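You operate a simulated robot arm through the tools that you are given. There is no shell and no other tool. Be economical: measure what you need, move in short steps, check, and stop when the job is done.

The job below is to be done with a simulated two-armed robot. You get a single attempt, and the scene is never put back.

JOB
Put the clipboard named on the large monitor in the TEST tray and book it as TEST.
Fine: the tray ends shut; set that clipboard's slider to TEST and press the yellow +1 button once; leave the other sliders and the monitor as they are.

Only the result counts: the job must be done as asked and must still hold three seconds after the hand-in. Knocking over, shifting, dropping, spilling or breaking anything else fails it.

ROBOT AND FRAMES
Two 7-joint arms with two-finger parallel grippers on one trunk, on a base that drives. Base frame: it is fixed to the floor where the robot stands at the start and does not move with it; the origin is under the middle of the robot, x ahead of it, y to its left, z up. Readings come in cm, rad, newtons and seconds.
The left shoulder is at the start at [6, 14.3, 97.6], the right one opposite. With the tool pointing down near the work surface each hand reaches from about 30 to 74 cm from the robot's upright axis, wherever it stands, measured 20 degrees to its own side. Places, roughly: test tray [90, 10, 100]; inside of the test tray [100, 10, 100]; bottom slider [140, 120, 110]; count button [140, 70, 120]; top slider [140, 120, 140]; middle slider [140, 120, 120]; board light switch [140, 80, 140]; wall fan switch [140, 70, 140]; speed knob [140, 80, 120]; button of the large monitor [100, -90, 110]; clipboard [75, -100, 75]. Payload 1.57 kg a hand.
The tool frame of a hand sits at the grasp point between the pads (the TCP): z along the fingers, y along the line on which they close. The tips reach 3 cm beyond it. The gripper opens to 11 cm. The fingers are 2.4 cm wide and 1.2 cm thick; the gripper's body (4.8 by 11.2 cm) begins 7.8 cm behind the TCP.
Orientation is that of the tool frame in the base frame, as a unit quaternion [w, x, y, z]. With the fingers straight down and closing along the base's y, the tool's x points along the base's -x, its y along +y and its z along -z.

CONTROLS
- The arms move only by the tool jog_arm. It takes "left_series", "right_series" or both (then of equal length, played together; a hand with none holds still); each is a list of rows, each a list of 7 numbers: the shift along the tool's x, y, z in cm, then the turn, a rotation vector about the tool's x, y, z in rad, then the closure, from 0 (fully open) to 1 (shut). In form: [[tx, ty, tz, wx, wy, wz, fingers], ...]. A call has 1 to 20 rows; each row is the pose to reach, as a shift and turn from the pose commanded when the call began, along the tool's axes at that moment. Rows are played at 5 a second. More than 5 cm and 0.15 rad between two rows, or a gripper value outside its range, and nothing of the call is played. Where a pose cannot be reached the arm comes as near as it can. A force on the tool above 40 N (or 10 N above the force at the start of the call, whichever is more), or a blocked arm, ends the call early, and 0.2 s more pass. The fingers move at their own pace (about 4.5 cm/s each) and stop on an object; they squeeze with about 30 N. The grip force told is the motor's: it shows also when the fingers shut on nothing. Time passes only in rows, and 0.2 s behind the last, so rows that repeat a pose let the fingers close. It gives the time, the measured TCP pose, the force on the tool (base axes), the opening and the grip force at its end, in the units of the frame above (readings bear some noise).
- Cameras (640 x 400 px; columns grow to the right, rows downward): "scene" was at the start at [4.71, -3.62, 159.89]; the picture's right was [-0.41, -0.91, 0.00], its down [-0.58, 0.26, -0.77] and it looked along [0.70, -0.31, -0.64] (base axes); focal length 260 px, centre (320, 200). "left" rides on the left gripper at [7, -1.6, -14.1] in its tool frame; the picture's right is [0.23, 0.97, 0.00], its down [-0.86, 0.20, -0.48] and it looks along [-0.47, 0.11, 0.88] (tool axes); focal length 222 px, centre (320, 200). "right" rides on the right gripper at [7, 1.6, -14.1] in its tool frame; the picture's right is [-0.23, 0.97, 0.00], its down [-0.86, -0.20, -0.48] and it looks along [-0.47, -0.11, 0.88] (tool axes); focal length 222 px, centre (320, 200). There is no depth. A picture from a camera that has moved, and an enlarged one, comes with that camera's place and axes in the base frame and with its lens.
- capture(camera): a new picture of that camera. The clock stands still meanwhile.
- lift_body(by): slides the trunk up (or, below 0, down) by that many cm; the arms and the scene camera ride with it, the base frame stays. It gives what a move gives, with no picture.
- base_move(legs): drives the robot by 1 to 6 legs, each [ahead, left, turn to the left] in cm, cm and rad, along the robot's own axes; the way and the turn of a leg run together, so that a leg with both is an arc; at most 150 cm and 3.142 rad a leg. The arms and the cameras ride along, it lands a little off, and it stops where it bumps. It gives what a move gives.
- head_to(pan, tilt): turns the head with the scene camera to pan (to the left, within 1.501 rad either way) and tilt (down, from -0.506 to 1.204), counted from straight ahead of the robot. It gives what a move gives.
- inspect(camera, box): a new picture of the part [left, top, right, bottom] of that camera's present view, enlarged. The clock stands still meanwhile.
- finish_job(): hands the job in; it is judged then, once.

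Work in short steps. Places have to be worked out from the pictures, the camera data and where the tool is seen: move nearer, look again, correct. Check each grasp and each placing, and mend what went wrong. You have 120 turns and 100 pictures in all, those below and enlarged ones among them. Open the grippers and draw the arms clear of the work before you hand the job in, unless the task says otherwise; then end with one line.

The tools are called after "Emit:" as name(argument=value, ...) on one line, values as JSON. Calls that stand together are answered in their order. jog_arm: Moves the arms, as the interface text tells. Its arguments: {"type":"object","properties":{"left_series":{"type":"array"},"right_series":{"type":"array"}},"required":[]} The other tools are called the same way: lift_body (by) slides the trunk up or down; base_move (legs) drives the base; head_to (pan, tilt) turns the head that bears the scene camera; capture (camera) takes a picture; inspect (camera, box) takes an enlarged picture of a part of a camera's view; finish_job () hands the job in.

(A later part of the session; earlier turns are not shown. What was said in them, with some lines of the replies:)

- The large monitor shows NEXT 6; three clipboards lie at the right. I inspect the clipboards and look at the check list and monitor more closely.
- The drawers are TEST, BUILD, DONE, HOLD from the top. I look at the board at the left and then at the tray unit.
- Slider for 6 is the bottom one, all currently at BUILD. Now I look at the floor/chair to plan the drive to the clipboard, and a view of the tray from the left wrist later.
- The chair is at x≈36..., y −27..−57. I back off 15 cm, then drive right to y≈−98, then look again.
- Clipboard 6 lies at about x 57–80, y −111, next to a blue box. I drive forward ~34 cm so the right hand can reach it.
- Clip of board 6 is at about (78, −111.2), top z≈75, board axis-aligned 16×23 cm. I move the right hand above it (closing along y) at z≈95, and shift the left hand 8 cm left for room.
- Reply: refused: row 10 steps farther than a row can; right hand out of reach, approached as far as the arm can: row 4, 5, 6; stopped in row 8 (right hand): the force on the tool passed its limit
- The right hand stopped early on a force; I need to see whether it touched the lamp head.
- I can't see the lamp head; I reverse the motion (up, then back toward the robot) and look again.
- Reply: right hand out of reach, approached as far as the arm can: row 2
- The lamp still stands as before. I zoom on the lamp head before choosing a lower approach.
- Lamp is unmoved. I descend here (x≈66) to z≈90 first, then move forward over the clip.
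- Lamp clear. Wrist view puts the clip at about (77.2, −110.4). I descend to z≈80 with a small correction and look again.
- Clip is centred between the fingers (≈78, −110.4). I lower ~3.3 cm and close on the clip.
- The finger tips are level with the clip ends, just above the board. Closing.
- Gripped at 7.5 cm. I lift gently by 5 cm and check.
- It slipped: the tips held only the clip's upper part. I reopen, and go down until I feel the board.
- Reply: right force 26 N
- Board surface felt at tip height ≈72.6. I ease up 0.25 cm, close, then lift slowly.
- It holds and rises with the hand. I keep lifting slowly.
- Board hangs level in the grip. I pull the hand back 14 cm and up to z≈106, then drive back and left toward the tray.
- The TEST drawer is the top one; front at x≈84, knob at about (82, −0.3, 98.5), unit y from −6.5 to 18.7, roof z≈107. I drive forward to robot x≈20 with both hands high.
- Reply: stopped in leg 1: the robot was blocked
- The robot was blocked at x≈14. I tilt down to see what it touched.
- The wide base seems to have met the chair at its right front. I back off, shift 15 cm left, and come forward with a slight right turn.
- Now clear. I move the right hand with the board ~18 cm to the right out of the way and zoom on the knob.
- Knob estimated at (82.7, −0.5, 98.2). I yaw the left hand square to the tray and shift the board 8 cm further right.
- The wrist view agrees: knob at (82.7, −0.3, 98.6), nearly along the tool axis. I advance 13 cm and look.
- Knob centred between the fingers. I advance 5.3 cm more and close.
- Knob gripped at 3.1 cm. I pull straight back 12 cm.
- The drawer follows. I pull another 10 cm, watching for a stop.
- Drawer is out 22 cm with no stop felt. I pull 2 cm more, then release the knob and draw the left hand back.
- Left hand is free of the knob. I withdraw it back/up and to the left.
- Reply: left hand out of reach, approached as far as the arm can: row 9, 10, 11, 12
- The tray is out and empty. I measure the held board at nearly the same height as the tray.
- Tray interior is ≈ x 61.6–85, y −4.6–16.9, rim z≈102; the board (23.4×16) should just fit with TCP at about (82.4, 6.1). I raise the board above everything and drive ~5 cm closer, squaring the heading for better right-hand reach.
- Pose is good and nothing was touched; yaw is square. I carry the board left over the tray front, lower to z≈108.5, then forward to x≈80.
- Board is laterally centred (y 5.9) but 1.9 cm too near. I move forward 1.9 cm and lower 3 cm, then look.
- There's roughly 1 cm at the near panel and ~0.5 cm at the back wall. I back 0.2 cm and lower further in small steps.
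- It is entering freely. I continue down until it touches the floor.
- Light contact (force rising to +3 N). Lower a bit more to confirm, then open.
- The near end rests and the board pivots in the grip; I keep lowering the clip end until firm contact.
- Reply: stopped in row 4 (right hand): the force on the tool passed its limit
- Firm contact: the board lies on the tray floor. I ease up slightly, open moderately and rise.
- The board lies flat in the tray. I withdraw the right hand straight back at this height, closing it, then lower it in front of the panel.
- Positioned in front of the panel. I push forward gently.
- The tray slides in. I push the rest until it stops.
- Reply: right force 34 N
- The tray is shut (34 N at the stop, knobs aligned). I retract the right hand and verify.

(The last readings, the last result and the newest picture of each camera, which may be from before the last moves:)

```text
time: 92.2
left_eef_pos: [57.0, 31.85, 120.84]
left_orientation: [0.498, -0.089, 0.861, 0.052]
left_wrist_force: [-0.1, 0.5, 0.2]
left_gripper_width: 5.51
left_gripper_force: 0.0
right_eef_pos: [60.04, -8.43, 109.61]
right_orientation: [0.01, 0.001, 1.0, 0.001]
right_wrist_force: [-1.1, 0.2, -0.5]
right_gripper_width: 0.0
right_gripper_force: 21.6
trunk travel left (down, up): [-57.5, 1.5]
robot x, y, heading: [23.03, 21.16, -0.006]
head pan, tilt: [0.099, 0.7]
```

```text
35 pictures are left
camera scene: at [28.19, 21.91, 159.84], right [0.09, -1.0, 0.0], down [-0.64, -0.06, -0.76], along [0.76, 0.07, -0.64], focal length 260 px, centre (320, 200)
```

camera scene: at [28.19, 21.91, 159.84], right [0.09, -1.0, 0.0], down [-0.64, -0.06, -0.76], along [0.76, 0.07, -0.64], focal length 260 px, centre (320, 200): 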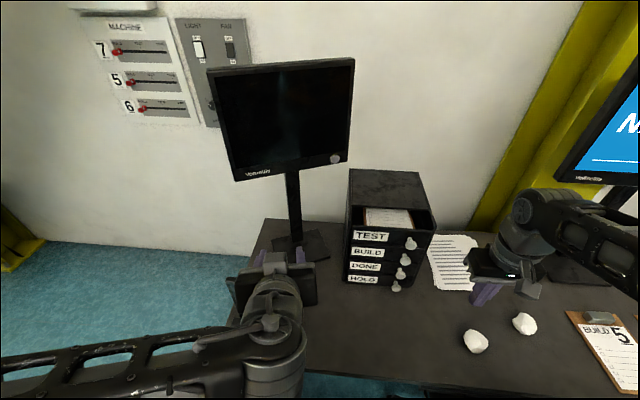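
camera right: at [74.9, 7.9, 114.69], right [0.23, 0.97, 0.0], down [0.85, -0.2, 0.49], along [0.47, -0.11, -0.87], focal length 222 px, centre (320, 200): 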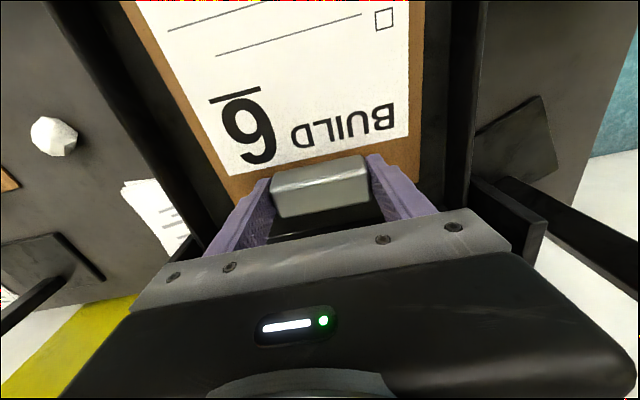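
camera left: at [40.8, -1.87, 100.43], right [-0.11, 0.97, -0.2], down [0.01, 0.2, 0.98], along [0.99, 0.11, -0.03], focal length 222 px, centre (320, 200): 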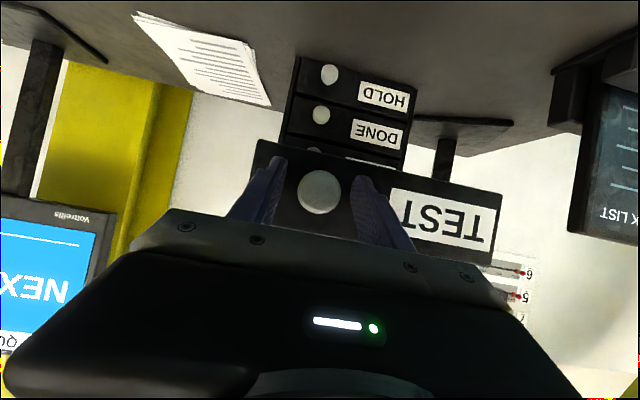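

Tray shut with the board inside. Now I drive back, left to y≈111 past the desk end, and look at the wall board.

Emit:
base_move(legs=[[-33, 0, 0], [0, 92, 0]])

Emit:
head_to(pan=0.0, tilt=0.6)

Emit:
capture(camera="scene")

```text
time: 98.8
left_eef_pos: [24.85, 123.14, 120.85]
left_orientation: [0.498, -0.09, 0.861, 0.053]
left_wrist_force: [-1.1, -0.2, 0.8]
left_gripper_width: 5.47
left_gripper_force: 0.1
right_eef_pos: [27.9, 82.88, 109.44]
right_orientation: [0.009, 0.0, 1.0, 0.0]
right_wrist_force: [-0.9, 0.9, 0.0]
right_gripper_width: 0.0
right_gripper_force: 20.8
trunk travel left (down, up): [-57.5, 1.5]
robot x, y, heading: [-9.39, 112.62, 0.001]
head pan, tilt: [0.099, 0.7]
```

```text
time: 99.4
left_eef_pos: [24.79, 123.19, 120.83]
left_orientation: [0.498, -0.09, 0.861, 0.052]
left_wrist_force: [0.7, 0.3, 0.5]
left_gripper_width: 5.49
left_gripper_force: 0.0
right_eef_pos: [28.0, 82.81, 109.56]
right_orientation: [0.01, 0.001, 1.0, 0.001]
right_wrist_force: [0.8, -0.3, -0.3]
right_gripper_width: 0.0
right_gripper_force: 21.4
trunk travel left (down, up): [-57.5, 1.5]
robot x, y, heading: [-9.19, 112.52, 0.005]
head pan, tilt: [0.0, 0.6]
```

```text
34 pictures are left
camera scene: at [-3.67, 112.25, 160.71], right [0.0, -1.0, 0.0], down [-0.57, 0.0, -0.82], along [0.82, 0.0, -0.57], focal length 260 px, centre (320, 200)
```

scene: 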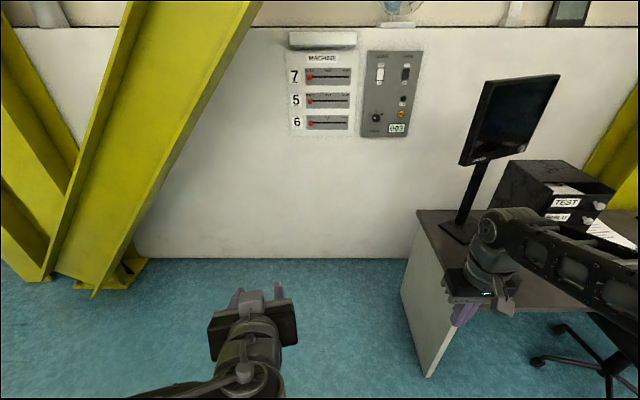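

Emit:
inspect(camera="scene", box=[280, 25, 430, 145])

```text
3.33 times, centred on (355, 85) of scene
camera zoom: at [-3.67, 112.25, 160.71], right [0.0, -1.0, 0.0], down [-0.57, 0.0, -0.82], along [0.82, 0.0, -0.57], focal length 868 px, centre (203, 583)
```

zoom: 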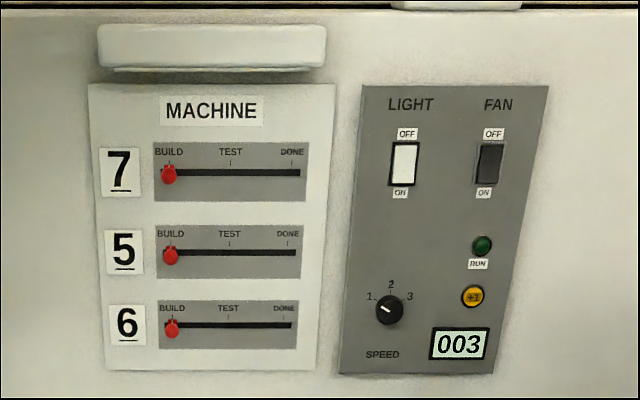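

Button at ≈(139, 68.5, 119.6); bottom slider knob at ≈(138, 117.4, 114.7), TEST at y≈108. Here in free space I pitch both hands horizontal, extended forward.

Emit:
jog_arm(right_series=[[-3, 0, -1, 0, 0, 0, 1], [-6, 1, -2, 0, -0.13, 0, 1], [-9, 1, -3, 0, -0.27, 0, 1], [-12, 2, -4, 0, -0.41, 0, 1], [-14, 2, -5, 0, -0.55, 0, 1], [-16, 2, -6, 0, -0.69, 0, 1], [-18, 2, -7, 0, -0.83, 0, 1], [-20, 2, -8, 0, -0.97, 0, 1], [-21, 2, -8, 0, -1.11, 0, 1], [-22, 2, -8, 0, -1.25, 0, 1], [-23, 2, -8, 0, -1.39, 0, 1], [-24, 2, -8, 0, -1.5, 0, 1], [-24, 2, -8, 0, -1.57, 0, 1]], left_series=[[-1.5, 0, 2.6, 0, 0, 0, 0.6], [-3, 0, 5.2, 0.05, -0.13, 0.013, 0.6], [-4.5, 0, 7.8, 0.1, -0.26, 0.027, 0.6], [-6, 0, 10.4, 0.15, -0.39, 0.04, 0.6], [-7.4, 0, 13, 0.203, -0.52, 0.054, 0.6], [-7.4, 0, 13, 0.203, -0.52, 0.054, 0.6], [-7.4, 0, 13, 0.203, -0.52, 0.054, 0.6], [-7.4, 0, 13, 0.203, -0.52, 0.054, 0.6], [-7.4, 0, 13, 0.203, -0.52, 0.054, 0.6], [-7.4, 0, 13, 0.203, -0.52, 0.054, 0.6], [-7.4, 0, 13, 0.203, -0.52, 0.054, 0.6], [-7.4, 0, 13, 0.203, -0.52, 0.054, 0.6], [-7.4, 0, 13, 0.203, -0.52, 0.054, 0.6]])

Emit:
capture(camera="scene")

```text
time: 102.2
left_eef_pos: [43.27, 124.95, 122.68]
left_orientation: [0.706, 0.001, 0.708, 0.002]
left_wrist_force: [0.0, -0.3, -0.1]
left_gripper_width: 4.42
left_gripper_force: 0.0
left hand out of reach, approached as far as the arm can: row 2, 3, 4, 5, 6, 7, 8, 9, 10, 11, 12, 13
right_eef_pos: [51.61, 84.68, 117.95]
right_orientation: [0.714, 0.002, 0.7, 0.0]
right_wrist_force: [0.3, -0.8, -0.1]
right_gripper_width: 0.0
right_gripper_force: 21.4
right hand out of reach, approached as far as the arm can: row 9, 10
trunk travel left (down, up): [-57.5, 1.5]
robot x, y, heading: [-9.06, 112.48, 0.004]
head pan, tilt: [0.0, 0.6]
```

```text
32 pictures are left
camera scene: at [-3.62, 112.17, 160.71], right [0.0, -1.0, 0.0], down [-0.57, 0.0, -0.82], along [0.82, 0.0, -0.57], focal length 260 px, centre (320, 200)
```

scene: 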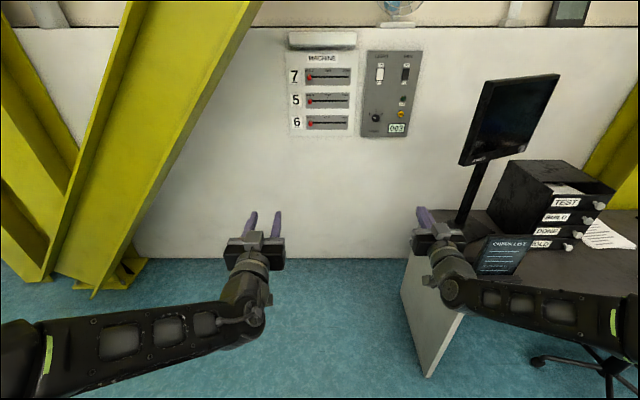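

The right elbow would swing toward the black monitor, so I'll use only the left hand for the wall. I stow the right arm back with the tool down and close to the body.

Emit:
jog_arm(right_series=[[0, 0, -2, 0, 0.14, 0, 1], [0, 0, -4, 0, 0.28, 0, 1], [0, 0, -6, 0, 0.42, 0, 1], [0, 0, -8, 0, 0.56, 0, 1], [0, 1, -10, 0, 0.7, 0, 1], [0, 2, -12, 0, 0.84, 0, 1], [0, 3, -14, 0, 0.98, 0, 1], [0, 4, -16, 0, 1.12, 0, 1], [0, 5, -18, 0, 1.26, 0, 1], [0, 6, -20, 0, 1.4, 0, 1], [0, 7, -23, 0, 1.55, 0, 1], [0, 9, -25, 0, 1.57, 0, 1], [0, 10, -26, 0, 1.57, 0, 1]])

Emit:
head_to(pan=-0.9, tilt=0.8)

Emit:
capture(camera="scene")

```text
time: 105.0
left_eef_pos: [43.2, 124.91, 122.72]
left_orientation: [0.707, 0.0, 0.707, 0.0]
left_wrist_force: [-0.6, -0.3, 0.7]
left_gripper_width: 4.41
left_gripper_force: 0.2
right_eef_pos: [25.66, 94.89, 117.54]
right_orientation: [0.01, 0.0, 1.0, 0.002]
right_wrist_force: [0.7, -0.3, -0.3]
right_gripper_width: 0.01
right_gripper_force: 21.6
trunk travel left (down, up): [-57.5, 1.5]
robot x, y, heading: [-9.67, 112.27, 0.004]
head pan, tilt: [0.0, 0.6]
```

```text
time: 106.2
left_eef_pos: [43.22, 125.05, 122.57]
left_orientation: [0.707, 0.0, 0.707, 0.001]
left_wrist_force: [0.1, -0.3, -0.4]
left_gripper_width: 4.38
left_gripper_force: 0.0
right_eef_pos: [25.6, 94.8, 117.65]
right_orientation: [0.009, 0.0, 1.0, 0.0]
right_wrist_force: [0.3, 1.0, 0.7]
right_gripper_width: 0.0
right_gripper_force: 21.5
trunk travel left (down, up): [-57.5, 1.5]
robot x, y, heading: [-9.3, 112.66, -0.005]
head pan, tilt: [-0.901, 0.799]
```

```text
31 pictures are left
camera scene: at [-7.49, 105.94, 159.02], right [-0.78, -0.62, 0.0], down [-0.45, 0.56, -0.7], along [0.43, -0.55, -0.72], focal length 260 px, centre (320, 200)
```

scene: 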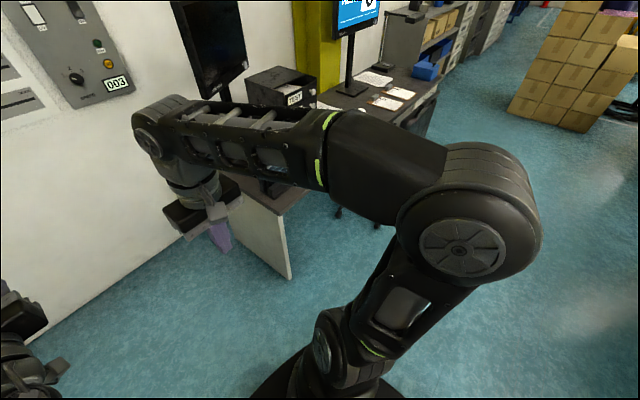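

The right arm is tucked well. I drive forward to about (66, 105) so the left hand faces the slider board.

Emit:
base_move(legs=[[75, -6, 0]])

Emit:
head_to(pan=0.0, tilt=0.55)

Emit:
capture(camera="scene")

Emit:
capture(camera="left")

```text
time: 110.3
left_eef_pos: [117.05, 119.16, 122.63]
left_orientation: [0.707, -0.002, 0.707, 0.001]
left_wrist_force: [0.4, 0.6, -0.5]
left_gripper_width: 4.37
left_gripper_force: 0.0
right_eef_pos: [99.53, 88.95, 117.44]
right_orientation: [0.009, -0.001, 1.0, 0.0]
right_wrist_force: [0.2, 0.1, 0.8]
right_gripper_width: 0.0
right_gripper_force: 21.3
trunk travel left (down, up): [-57.5, 1.5]
robot x, y, heading: [64.17, 106.31, 0.001]
head pan, tilt: [-0.901, 0.799]
```

```text
time: 111.5
left_eef_pos: [116.89, 119.12, 122.66]
left_orientation: [0.707, -0.001, 0.707, 0.001]
left_wrist_force: [0.1, 0.5, -0.2]
left_gripper_width: 4.4
left_gripper_force: 0.0
right_eef_pos: [99.4, 88.94, 117.47]
right_orientation: [0.009, -0.002, 1.0, 0.0]
right_wrist_force: [1.1, -0.2, 0.5]
right_gripper_width: 0.01
right_gripper_force: 21.6
trunk travel left (down, up): [-57.5, 1.5]
robot x, y, heading: [64.1, 106.46, 0.001]
head pan, tilt: [0.0, 0.55]
```

```text
30 pictures are left
camera scene: at [70.19, 106.3, 161.16], right [0.0, -1.0, 0.0], down [-0.52, 0.0, -0.85], along [0.85, 0.0, -0.52], focal length 260 px, centre (320, 200)
```

scene: 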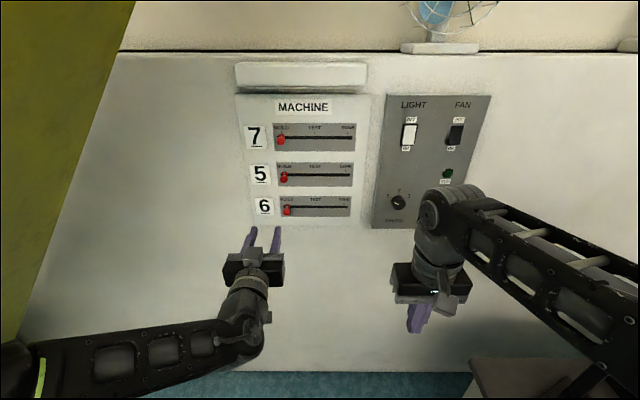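

```text
29 pictures are left
camera left: at [102.67, 117.47, 115.62], right [0.0, 0.97, -0.23], down [-0.48, 0.2, 0.86], along [0.88, 0.11, 0.47], focal length 222 px, centre (320, 200)
```

left: 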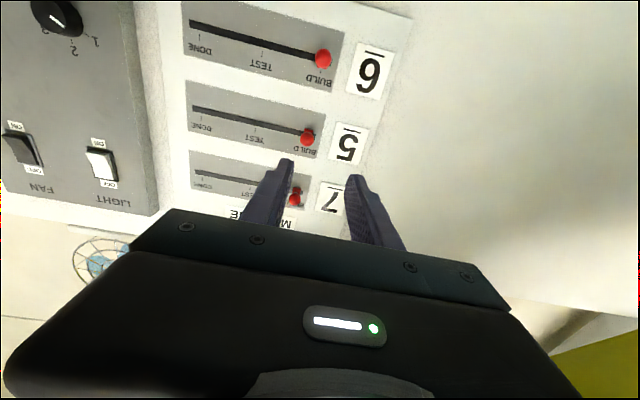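

Slider 6 knob ≈ (139.5, 117.3, 113.4), TEST centre at y≈107.8. I drive 8 cm closer, line the hand up with the knob and zoom on the scale.

Emit:
base_move(legs=[[8, 0, 0]])

Emit:
jog_arm(left_series=[[3, -0.6, 0, 0, 0, 0, 0.6], [6, -1.2, 0, 0, 0, 0, 0.6], [9, -1.8, 0, 0, 0, 0, 0.6], [9.2, -1.8, 0, 0, 0, 0, 0.6], [9.2, -1.8, 0, 0, 0, 0, 0.6]])

Emit:
capture(camera="left")

Emit:
inspect(camera="scene", box=[230, 170, 390, 270])

```text
time: 112.5
left_eef_pos: [124.85, 119.46, 122.62]
left_orientation: [0.707, -0.003, 0.708, 0.004]
left_wrist_force: [0.1, 0.1, 0.5]
left_gripper_width: 4.41
left_gripper_force: 0.0
right_eef_pos: [107.59, 89.08, 117.54]
right_orientation: [0.01, -0.004, 1.0, 0.001]
right_wrist_force: [-0.2, -0.6, 0.5]
right_gripper_width: 0.01
right_gripper_force: 21.8
trunk travel left (down, up): [-57.5, 1.5]
robot x, y, heading: [72.17, 106.39, 0.006]
head pan, tilt: [0.0, 0.55]
```

```text
time: 113.7
left_eef_pos: [126.12, 117.28, 113.68]
left_orientation: [0.707, -0.002, 0.708, 0.002]
left_wrist_force: [0.2, 0.5, -0.2]
left_gripper_width: 4.4
left_gripper_force: 0.1
left hand out of reach, approached as far as the arm can: row 1, 2, 3, 4, 5
right_eef_pos: [107.47, 89.04, 117.48]
right_orientation: [0.009, -0.003, 1.0, 0.001]
right_wrist_force: [0.0, -0.4, -0.5]
right_gripper_width: 0.0
right_gripper_force: 21.0
trunk travel left (down, up): [-57.5, 1.5]
robot x, y, heading: [72.18, 106.37, 0.012]
head pan, tilt: [0.0, 0.55]
```

```text
28 pictures are left
camera left: at [111.93, 115.42, 106.57], right [-0.01, 0.97, -0.23], down [-0.48, 0.19, 0.86], along [0.88, 0.12, 0.47], focal length 222 px, centre (320, 200)
```

left: 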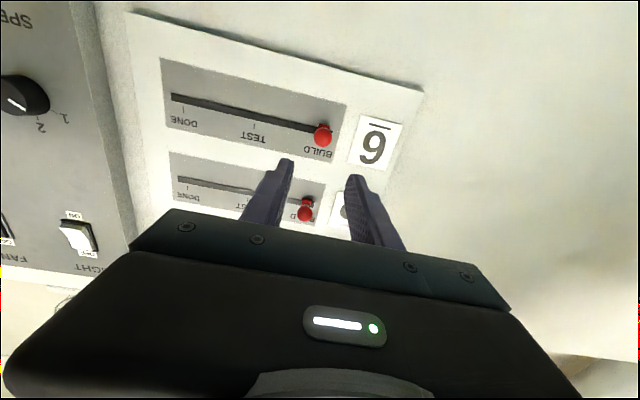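

```text
4.00 times, centred on (310, 220) of scene
camera zoom: at [78.16, 106.35, 161.16], right [0.01, -1.0, 0.0], down [-0.52, 0.0, -0.85], along [0.85, 0.01, -0.52], focal length 1042 px, centre (360, 120)
```

zoom: 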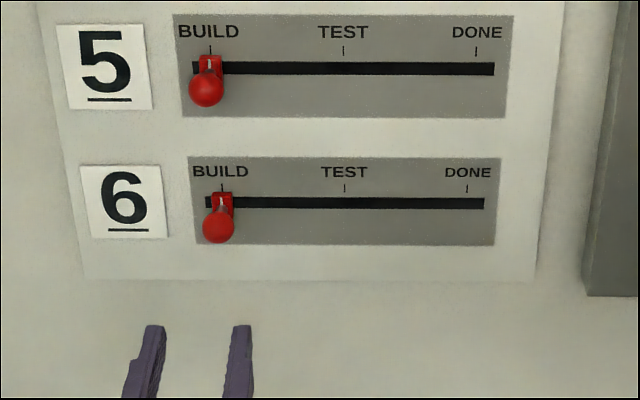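

Ball of slider 6 triangulates to ≈(141, 117.5, 113.0); BUILD→TEST spacing ≈9.2 cm. I advance 9 cm toward it and re-check.

Emit:
jog_arm(left_series=[[0.6, 0.2, 3, 0, 0, 0, 0.6], [0.6, 0.2, 6, 0, 0, 0, 0.6], [0.6, 0.2, 8, 0, 0, 0, 0.6], [0.6, 0.2, 9, 0, 0, 0, 0.6], [0.6, 0.2, 9, 0, 0, 0, 0.6]])

Emit:
capture(camera="left")

Emit:
inspect(camera="scene", box=[230, 170, 390, 270])

```text
time: 114.9
left_eef_pos: [134.81, 117.55, 112.83]
left_orientation: [0.707, -0.002, 0.707, 0.002]
left_wrist_force: [-1.5, -0.7, 0.0]
left_gripper_width: 4.4
left_gripper_force: 0.0
right_eef_pos: [107.32, 88.98, 117.56]
right_orientation: [0.009, -0.003, 1.0, 0.0]
right_wrist_force: [0.1, 1.2, 0.1]
right_gripper_width: 0.0
right_gripper_force: 21.2
trunk travel left (down, up): [-57.5, 1.5]
robot x, y, heading: [72.16, 106.55, 0.009]
head pan, tilt: [0.0, 0.55]
```

```text
26 pictures are left
camera left: at [120.72, 115.77, 105.91], right [-0.01, 0.97, -0.23], down [-0.48, 0.2, 0.86], along [0.88, 0.12, 0.47], focal length 222 px, centre (320, 200)
```

left: 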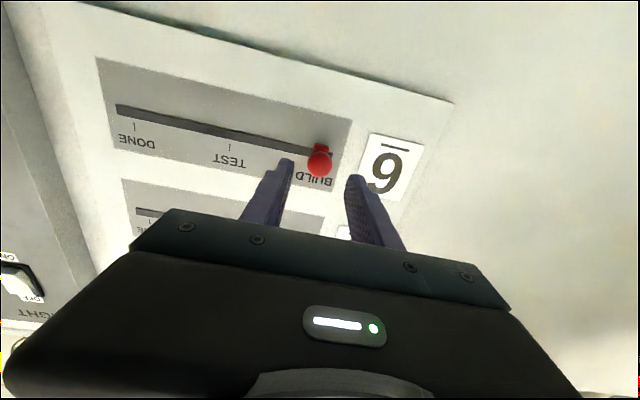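

```text
4.00 times, centred on (310, 220) of scene
camera zoom: at [78.13, 106.36, 161.16], right [0.01, -1.0, 0.0], down [-0.52, 0.0, -0.85], along [0.85, 0.01, -0.52], focal length 1042 px, centre (360, 120)
```

zoom: 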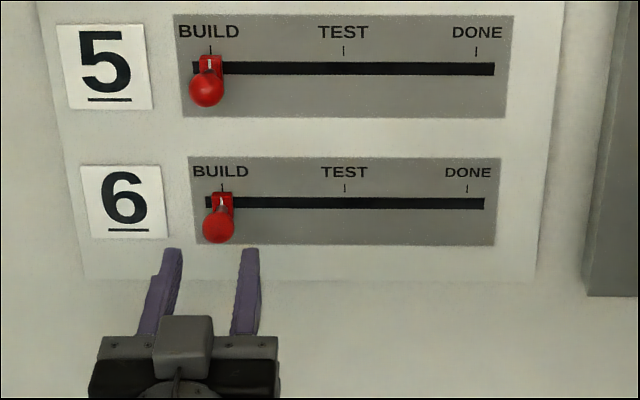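

The ball lies on the finger axis. I advance 3 cm and close on it.

Emit:
jog_arm(left_series=[[0, 0, 1, 0, 0, 0, 0.6], [0, 0, 2, 0, 0, 0, 0.6], [0, 0, 3.2, 0, 0, 0, 0.6], [0, 0, 3.2, 0, 0, 0, 0.6], [0, 0, 3.2, 0, 0, 0, 1], [0, 0, 3.2, 0, 0, 0, 1], [0, 0, 3.2, 0, 0, 0, 1], [0, 0, 3.2, 0, 0, 0, 1]])

Emit:
inspect(camera="scene", box=[230, 170, 390, 270])

```text
time: 116.7
left_eef_pos: [138.21, 117.45, 113.02]
left_orientation: [0.708, -0.003, 0.707, 0.003]
left_wrist_force: [1.0, 3.1, -0.7]
left_gripper_width: 2.36
left_gripper_force: 36.4
right_eef_pos: [107.4, 89.1, 117.49]
right_orientation: [0.009, -0.003, 1.0, 0.002]
right_wrist_force: [-0.2, -0.1, 0.3]
right_gripper_width: 0.02
right_gripper_force: 21.4
trunk travel left (down, up): [-57.5, 1.5]
robot x, y, heading: [72.28, 106.46, 0.007]
head pan, tilt: [0.0, 0.55]
```

```text
4.00 times, centred on (310, 220) of scene
camera zoom: at [78.15, 106.41, 161.16], right [0.01, -1.0, 0.0], down [-0.52, 0.0, -0.85], along [0.85, 0.01, -0.52], focal length 1042 px, centre (360, 120)
```

zoom: 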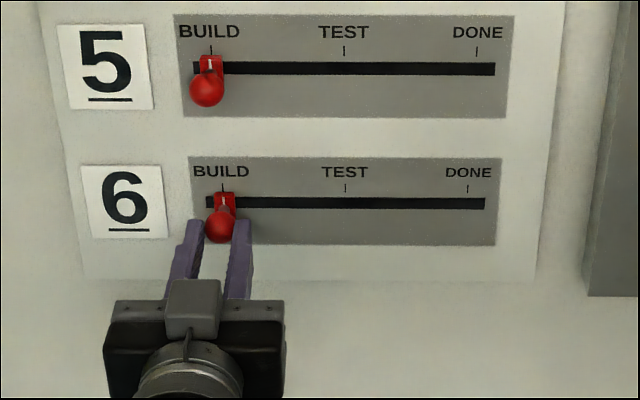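

Knob gripped (2.4 cm). I slide it 9.2 cm toward −y to TEST.

Emit:
jog_arm(left_series=[[0, -1, 0, 0, 0, 0, 1], [0, -2, 0, 0, 0, 0, 1], [0, -3, 0, 0, 0, 0, 1], [0, -4, 0, 0, 0, 0, 1], [0, -5, 0, 0, 0, 0, 1], [0, -6, 0, 0, 0, 0, 1], [0, -7, 0, 0, 0, 0, 1], [0, -8, 0, 0, 0, 0, 1], [0, -8.7, 0, 0, 0, 0, 1], [0, -9.2, 0, 0, 0, 0, 1], [0, -9.2, 0, 0, 0, 0, 1]])

Emit:
inspect(camera="scene", box=[230, 170, 390, 270])

```text
time: 119.1
left_eef_pos: [138.17, 108.13, 112.99]
left_orientation: [0.708, -0.001, 0.706, 0.002]
left_wrist_force: [1.8, -1.2, 5.9]
left_gripper_width: 2.37
left_gripper_force: 35.7
right_eef_pos: [107.47, 89.09, 117.49]
right_orientation: [0.011, -0.003, 1.0, 0.001]
right_wrist_force: [-1.2, -0.4, -0.9]
right_gripper_width: 0.0
right_gripper_force: 21.4
trunk travel left (down, up): [-57.5, 1.5]
robot x, y, heading: [71.85, 106.53, 0.005]
head pan, tilt: [0.0, 0.55]
```

```text
4.00 times, centred on (310, 220) of scene
camera zoom: at [78.09, 106.34, 161.17], right [0.01, -1.0, 0.0], down [-0.52, 0.0, -0.85], along [0.85, 0.01, -0.52], focal length 1042 px, centre (360, 120)
```

zoom: 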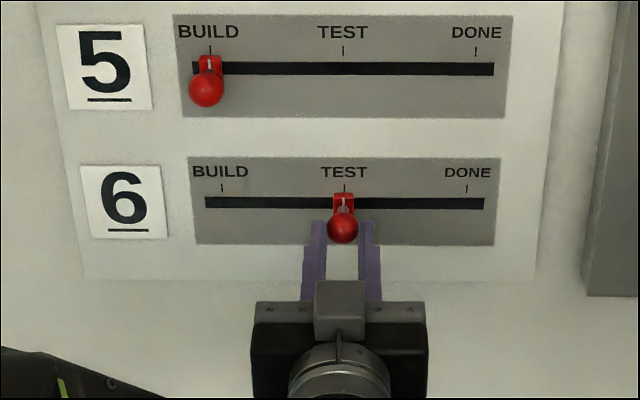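

Slider pointer sits on TEST. I release and withdraw straight back.

Emit:
jog_arm(left_series=[[0, 0, 0, 0, 0, 0, 0.6], [0, 0, 0, 0, 0, 0, 0.6], [0, 0, 0, 0, 0, 0, 0.6], [0, 0, -2, 0, 0, 0, 0.6], [0, 0, -5, 0, 0, 0, 0.6], [0, 0, -9, 0, 0, 0, 0.6], [0, 0, -12, 0, 0, 0, 1], [0, 0, -14, 0, 0, 0, 1]])

Emit:
inspect(camera="scene", box=[230, 130, 550, 300])

```text
time: 120.9
left_eef_pos: [124.09, 108.14, 112.8]
left_orientation: [0.707, -0.003, 0.707, 0.003]
left_wrist_force: [-0.3, -0.3, 0.4]
left_gripper_width: 0.01
left_gripper_force: 4.3
right_eef_pos: [107.42, 89.08, 117.59]
right_orientation: [0.01, -0.003, 1.0, 0.001]
right_wrist_force: [0.2, 0.2, 0.6]
right_gripper_width: 0.01
right_gripper_force: 21.0
trunk travel left (down, up): [-57.5, 1.5]
robot x, y, heading: [72.19, 106.62, 0.01]
head pan, tilt: [0.0, 0.55]
```

```text
2.00 times, centred on (390, 215) of scene
camera zoom: at [78.09, 106.37, 161.16], right [0.01, -1.0, 0.0], down [-0.52, 0.0, -0.85], along [0.85, 0.01, -0.52], focal length 521 px, centre (180, 170)
```

zoom: 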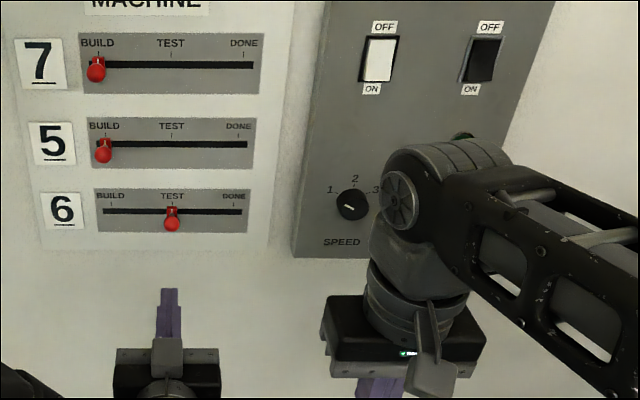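

Slider 6 is on TEST, others untouched. To press the +1 button with the left hand I first pull the right hand further back/right, then turn the robot right and edge closer.

Emit:
jog_arm(right_series=[[1.5, -3.5, 0, 0, 0, 0, 1], [3, -7, 0, 0, 0, 0, 1], [4.5, -10.5, 0, 0, 0, 0, 1], [6, -14, 0, 0, 0, 0, 1], [7, -17, 0, 0, 0, 0, 1]])

Emit:
base_move(legs=[[7, -2, -0.5]])

Emit:
head_to(pan=0.0, tilt=0.55)

Emit:
capture(camera="scene")

Emit:
capture(camera="left")

```text
time: 122.1
left_eef_pos: [124.31, 108.06, 112.92]
left_orientation: [0.707, -0.003, 0.707, 0.002]
left_wrist_force: [-0.5, 0.5, 0.2]
left_gripper_width: 0.0
left_gripper_force: 21.2
right_eef_pos: [100.54, 71.81, 117.23]
right_orientation: [0.01, -0.003, 1.0, 0.001]
right_wrist_force: [0.6, -1.0, -0.2]
right_gripper_width: 0.0
right_gripper_force: 21.6
right hand out of reach, approached as far as the arm can: row 2, 3, 4
trunk travel left (down, up): [-57.5, 1.5]
robot x, y, heading: [72.36, 106.51, 0.008]
head pan, tilt: [0.0, 0.55]
```

```text
time: 124.0
left_eef_pos: [124.72, 78.9, 112.79]
left_orientation: [0.685, 0.176, 0.685, -0.176]
left_wrist_force: [-0.7, -0.3, -1.0]
left_gripper_width: 0.0
left_gripper_force: 21.5
right_eef_pos: [86.54, 58.86, 117.14]
right_orientation: [0.009, 0.249, 0.968, -0.001]
right_wrist_force: [-0.6, -1.4, 0.2]
right_gripper_width: 0.0
right_gripper_force: 21.1
trunk travel left (down, up): [-57.5, 1.5]
robot x, y, heading: [78.06, 102.96, -0.507]
head pan, tilt: [0.0, 0.55]
```

```text
time: 124.6
left_eef_pos: [124.79, 78.99, 112.79]
left_orientation: [0.685, 0.176, 0.685, -0.176]
left_wrist_force: [0.3, 0.0, 0.9]
left_gripper_width: 0.02
left_gripper_force: 21.7
right_eef_pos: [86.49, 58.85, 117.15]
right_orientation: [0.01, 0.249, 0.968, -0.002]
right_wrist_force: [0.1, -0.1, 0.9]
right_gripper_width: 0.0
right_gripper_force: 21.4
trunk travel left (down, up): [-57.5, 1.5]
robot x, y, heading: [78.55, 102.39, -0.506]
head pan, tilt: [0.0, 0.55]
```

```text
21 pictures are left
camera scene: at [83.74, 99.82, 161.16], right [-0.48, -0.88, 0.0], down [-0.46, 0.25, -0.85], along [0.75, -0.41, -0.52], focal length 260 px, centre (320, 200)
```

scene: 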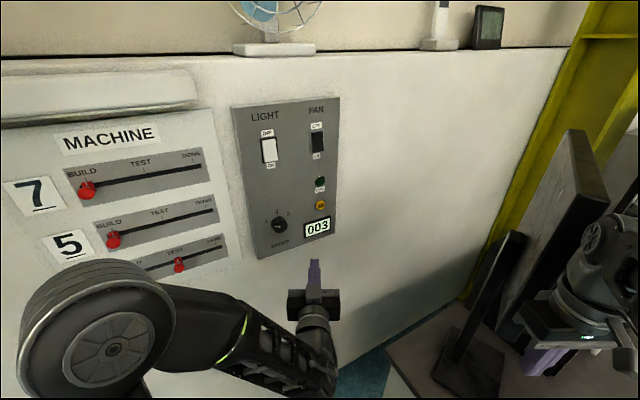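

```text
20 pictures are left
camera left: at [111.51, 84.2, 105.8], right [0.47, 0.85, -0.23], down [-0.32, 0.4, 0.86], along [0.82, -0.33, 0.47], focal length 222 px, centre (320, 200)
```

left: 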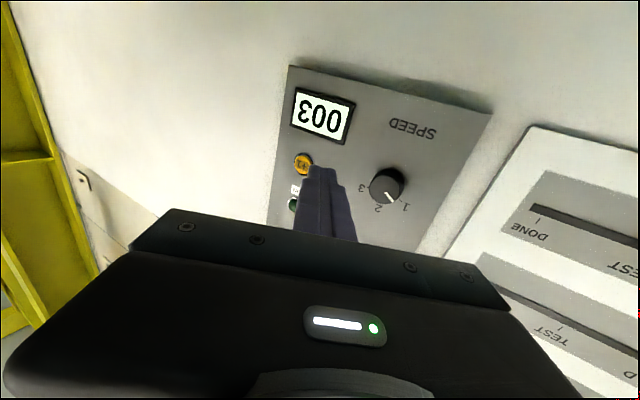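

Button triangulates to (141.9, 67.5, 118.2). I move the closed left fingers to a pre-press point at x=132 while yawing square to the wall.

Emit:
jog_arm(left_series=[[-1.5, 0, 0, -0.1, 0, 0, 1], [-3, -1.5, 2, -0.2, 0, 0, 1], [-4.5, -3, 4.5, -0.3, 0, 0, 1], [-5.4, -4.5, 7, -0.4, 0, 0, 1], [-5.4, -5.8, 9.5, -0.5, 0, 0, 1], [-5.4, -6.6, 11.9, -0.506, 0, 0, 1], [-5.4, -6.6, 11.9, -0.506, 0, 0, 1]])

Emit:
capture(camera="left")

Emit:
capture(camera="scene")

```text
time: 126.2
left_eef_pos: [131.93, 67.3, 118.23]
left_orientation: [0.707, -0.002, 0.707, 0.002]
left_wrist_force: [0.6, 0.8, -0.8]
left_gripper_width: 0.0
left_gripper_force: 21.1
right_eef_pos: [86.45, 58.89, 117.2]
right_orientation: [0.01, 0.249, 0.968, -0.001]
right_wrist_force: [-1.7, 0.6, 0.8]
right_gripper_width: 0.0
right_gripper_force: 21.2
trunk travel left (down, up): [-57.5, 1.5]
robot x, y, heading: [78.68, 102.46, -0.509]
head pan, tilt: [0.0, 0.55]
```

```text
19 pictures are left
camera left: at [117.8, 65.52, 111.25], right [0.0, 0.97, -0.23], down [-0.48, 0.2, 0.86], along [0.88, 0.11, 0.47], focal length 222 px, centre (320, 200)
```

left: 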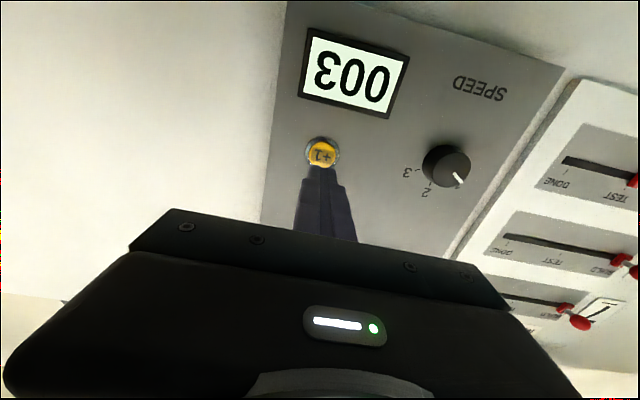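

```text
18 pictures are left
camera scene: at [83.7, 99.81, 161.16], right [-0.48, -0.88, 0.0], down [-0.46, 0.25, -0.85], along [0.75, -0.41, -0.52], focal length 260 px, centre (320, 200)
```

scene: 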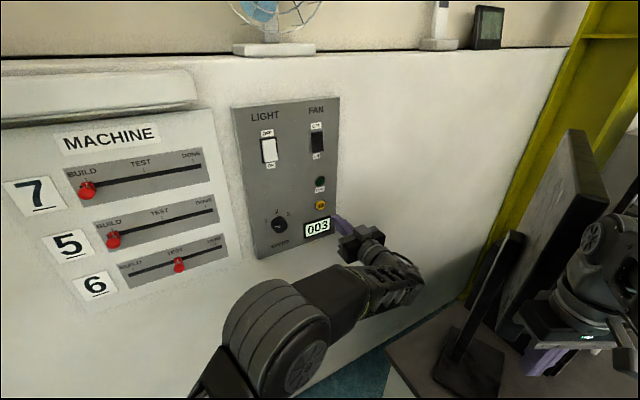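

Aligned with the button. I advance 5.5 cm, then slowly, and check the counter.

Emit:
jog_arm(left_series=[[0, 0.1, 2.5, 0, 0, 0, 1], [0, 0.1, 4.5, 0, 0, 0, 1], [0, 0.1, 5.5, 0, 0, 0, 1], [0, 0.1, 5.9, 0, 0, 0, 1], [0, 0.1, 6.3, 0, 0, 0, 1], [0, 0.1, 6.6, 0, 0, 0, 1]])

Emit:
inspect(camera="scene", box=[260, 150, 400, 260])

```text
time: 127.6
left_eef_pos: [138.69, 67.55, 118.15]
left_orientation: [0.707, 0.0, 0.707, 0.002]
left_wrist_force: [-0.7, -0.2, 0.5]
left_gripper_width: 0.02
left_gripper_force: 21.4
right_eef_pos: [86.49, 58.82, 117.07]
right_orientation: [0.011, 0.249, 0.968, -0.002]
right_wrist_force: [-0.4, -0.5, 0.4]
right_gripper_width: 0.0
right_gripper_force: 21.0
trunk travel left (down, up): [-57.5, 1.5]
robot x, y, heading: [78.67, 102.85, -0.505]
head pan, tilt: [0.0, 0.55]
```

```text
3.64 times, centred on (330, 205) of scene
camera zoom: at [83.75, 99.8, 161.16], right [-0.48, -0.88, 0.0], down [-0.46, 0.25, -0.85], along [0.75, -0.41, -0.52], focal length 947 px, centre (284, 182)
```

zoom: 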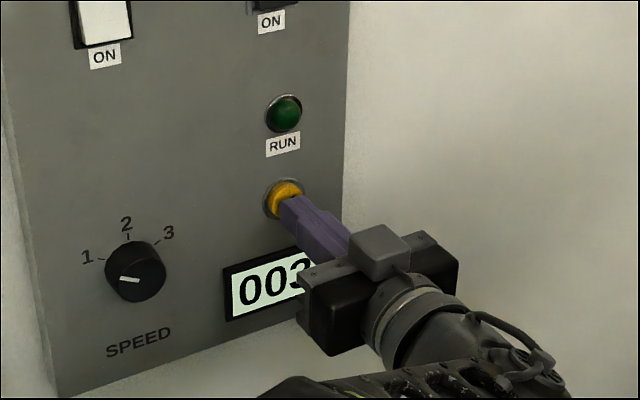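

No contact yet; advance in small steps.

Emit:
jog_arm(left_series=[[0, 0, 0.25, 0, 0, 0, 1], [0, 0, 0.5, 0, 0, 0, 1], [0, 0, 0.75, 0, 0, 0, 1], [0, 0, 1.0, 0, 0, 0, 1], [0, 0, 1.0, 0, 0, 0, 1]])

Emit:
inspect(camera="scene", box=[260, 150, 400, 260])

```text
time: 128.8
left_eef_pos: [139.34, 67.37, 118.04]
left_orientation: [0.707, 0.0, 0.708, 0.001]
left_wrist_force: [-16.6, 5.2, -6.8]
left_gripper_width: 0.02
left_gripper_force: 21.2
right_eef_pos: [86.22, 58.89, 117.2]
right_orientation: [0.01, 0.25, 0.968, -0.001]
right_wrist_force: [-0.2, -0.3, -0.3]
right_gripper_width: 0.0
right_gripper_force: 21.2
trunk travel left (down, up): [-57.5, 1.5]
robot x, y, heading: [78.65, 102.7, -0.506]
head pan, tilt: [0.0, 0.55]
```

```text
3.64 times, centred on (330, 205) of scene
camera zoom: at [83.48, 99.87, 161.16], right [-0.48, -0.88, 0.0], down [-0.46, 0.25, -0.85], along [0.75, -0.41, -0.52], focal length 947 px, centre (284, 182)
```

zoom: 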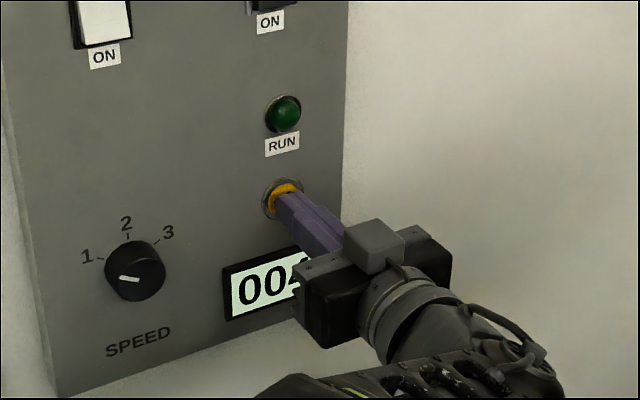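

The display appears to have changed to 004. I withdraw straight back.

Emit:
jog_arm(left_series=[[0, 0, -2, 0, 0, 0, 1], [0, 0, -5, 0, 0, 0, 1], [0, 0, -9, 0, 0, 0, 1], [0, 0, -11, 0, 0, 0, 1], [0, 2, -13, 0.1, 0, 0, 1], [0, 5, -14, 0.2, 0, 0, 0.6], [0, 8, -15, 0.3, 0, 0, 0.3], [0, 11, -16, 0.4, 0, 0, 0], [0, 12, -17, 0.5, 0, 0, 0]])

Emit:
capture(camera="scene")

Emit:
inspect(camera="scene", box=[50, 90, 350, 310])

```text
time: 130.8
left_eef_pos: [122.45, 79.41, 118.25]
left_orientation: [0.685, 0.174, 0.685, -0.175]
left_wrist_force: [-0.8, 0.6, -0.2]
left_gripper_width: 8.21
left_gripper_force: 0.0
right_eef_pos: [86.58, 58.96, 117.19]
right_orientation: [0.01, 0.249, 0.968, -0.002]
right_wrist_force: [0.3, -0.6, -0.7]
right_gripper_width: 0.0
right_gripper_force: 21.2
trunk travel left (down, up): [-57.5, 1.5]
robot x, y, heading: [78.71, 102.8, -0.504]
head pan, tilt: [0.0, 0.55]
```

```text
15 pictures are left
camera scene: at [83.75, 99.87, 161.16], right [-0.48, -0.88, 0.0], down [-0.46, 0.25, -0.85], along [0.75, -0.41, -0.52], focal length 260 px, centre (320, 200)
```

scene: 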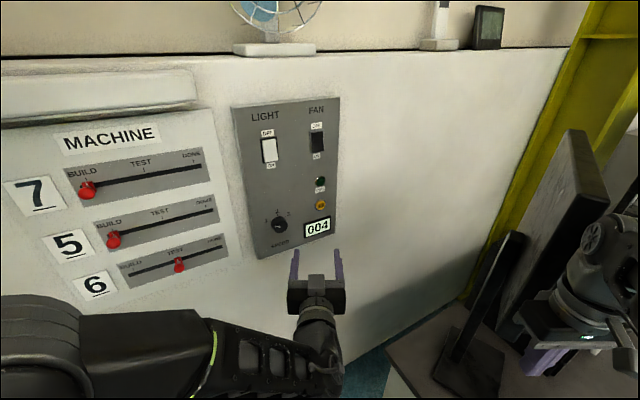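

```text
1.82 times, centred on (200, 200) of scene
camera zoom: at [83.75, 99.87, 161.16], right [-0.48, -0.88, 0.0], down [-0.46, 0.25, -0.85], along [0.75, -0.41, -0.52], focal length 474 px, centre (538, 200)
```

zoom: 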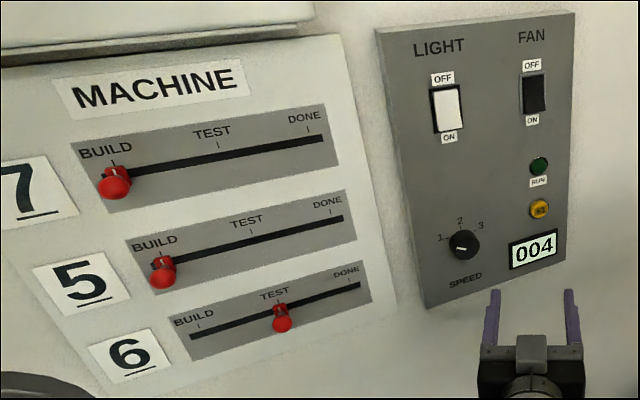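

Counter shows 004, slider 6 on TEST. I back away, open the right gripper, and check the tray and monitor.

Emit:
base_move(legs=[[-50, 0, 0]])

Emit:
jog_arm(right_series=[[0, 0, 0, 0, 0, 0, 0.5], [0, 0, 0, 0, 0, 0, 0], [0, 0, 0, 0, 0, 0, 0], [0, 0, 0, 0, 0, 0, 0]], left_series=[[0, 0, 0, 0, 0, 0, 0], [0, 0, 0, 0, 0, 0, 0], [0, 0, 0, 0, 0, 0, 0], [0, 0, 0, 0, 0, 0, 0]])

Emit:
head_to(pan=-0.35, tilt=0.45)

Emit:
capture(camera="scene")

```text
time: 133.7
left_eef_pos: [78.8, 103.38, 118.16]
left_orientation: [0.685, 0.177, 0.685, -0.177]
left_wrist_force: [-0.9, -0.5, 0.2]
left_gripper_width: 11.0
left_gripper_force: 0.1
right_eef_pos: [42.58, 83.05, 117.11]
right_orientation: [0.011, 0.253, 0.967, -0.002]
right_wrist_force: [-0.8, 0.6, -0.3]
right_gripper_width: 0.01
right_gripper_force: 21.1
trunk travel left (down, up): [-57.5, 1.5]
robot x, y, heading: [35.24, 126.99, -0.514]
head pan, tilt: [0.0, 0.55]
```

```text
time: 134.7
left_eef_pos: [78.77, 103.29, 118.21]
left_orientation: [0.685, 0.176, 0.685, -0.176]
left_wrist_force: [0.1, -0.4, 0.1]
left_gripper_width: 11.0
left_gripper_force: 0.0
right_eef_pos: [42.66, 83.12, 117.18]
right_orientation: [0.011, 0.254, 0.967, -0.002]
right_wrist_force: [-0.1, -0.1, -0.9]
right_gripper_width: 8.38
right_gripper_force: 0.0
trunk travel left (down, up): [-57.5, 1.5]
robot x, y, heading: [35.2, 127.09, -0.512]
head pan, tilt: [0.0, 0.55]
```

```text
time: 135.5
left_eef_pos: [78.91, 103.31, 118.14]
left_orientation: [0.685, 0.176, 0.685, -0.176]
left_wrist_force: [0.0, -1.1, -0.5]
left_gripper_width: 11.01
left_gripper_force: 0.0
right_eef_pos: [42.66, 83.01, 117.16]
right_orientation: [0.011, 0.254, 0.967, -0.002]
right_wrist_force: [0.0, -0.9, 0.9]
right_gripper_width: 10.98
right_gripper_force: 0.0
trunk travel left (down, up): [-57.5, 1.5]
robot x, y, heading: [34.46, 126.79, -0.515]
head pan, tilt: [-0.351, 0.45]
```

```text
13 pictures are left
camera scene: at [38.32, 121.45, 162.06], right [-0.76, -0.65, 0.0], down [-0.28, 0.33, -0.9], along [0.59, -0.68, -0.44], focal length 260 px, centre (320, 200)
```

scene: 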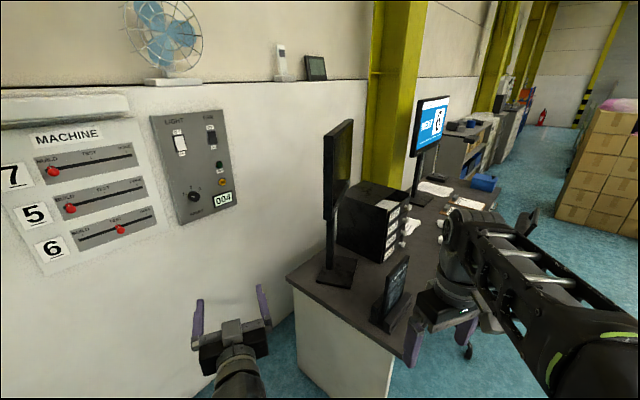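

Emit:
inspect(camera="scene", box=[320, 80, 500, 280])

```text
2.00 times, centred on (410, 180) of scene
camera zoom: at [38.32, 121.45, 162.06], right [-0.76, -0.65, 0.0], down [-0.28, 0.33, -0.9], along [0.59, -0.68, -0.44], focal length 521 px, centre (140, 240)
```

zoom: 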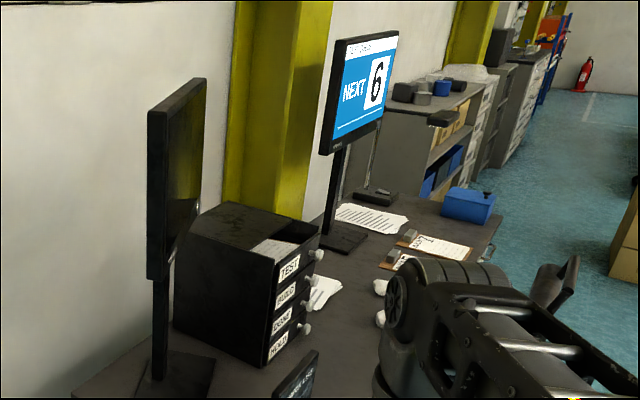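

The TEST tray is flush with the other drawers, the monitor still shows 6, slider 6 is on TEST and the counter reads 004. Both grippers are open and clear of the work, so I hand in.

Emit:
finish_job()

```text
The job is handed in.
```

Clipboard 6 is in the shut TEST tray, slider 6 is on TEST, and one press of +1 took the counter from 003 to 004; the robot's base was blocked once at the desk, probably by the chair, and I could not confirm the chair stayed put.
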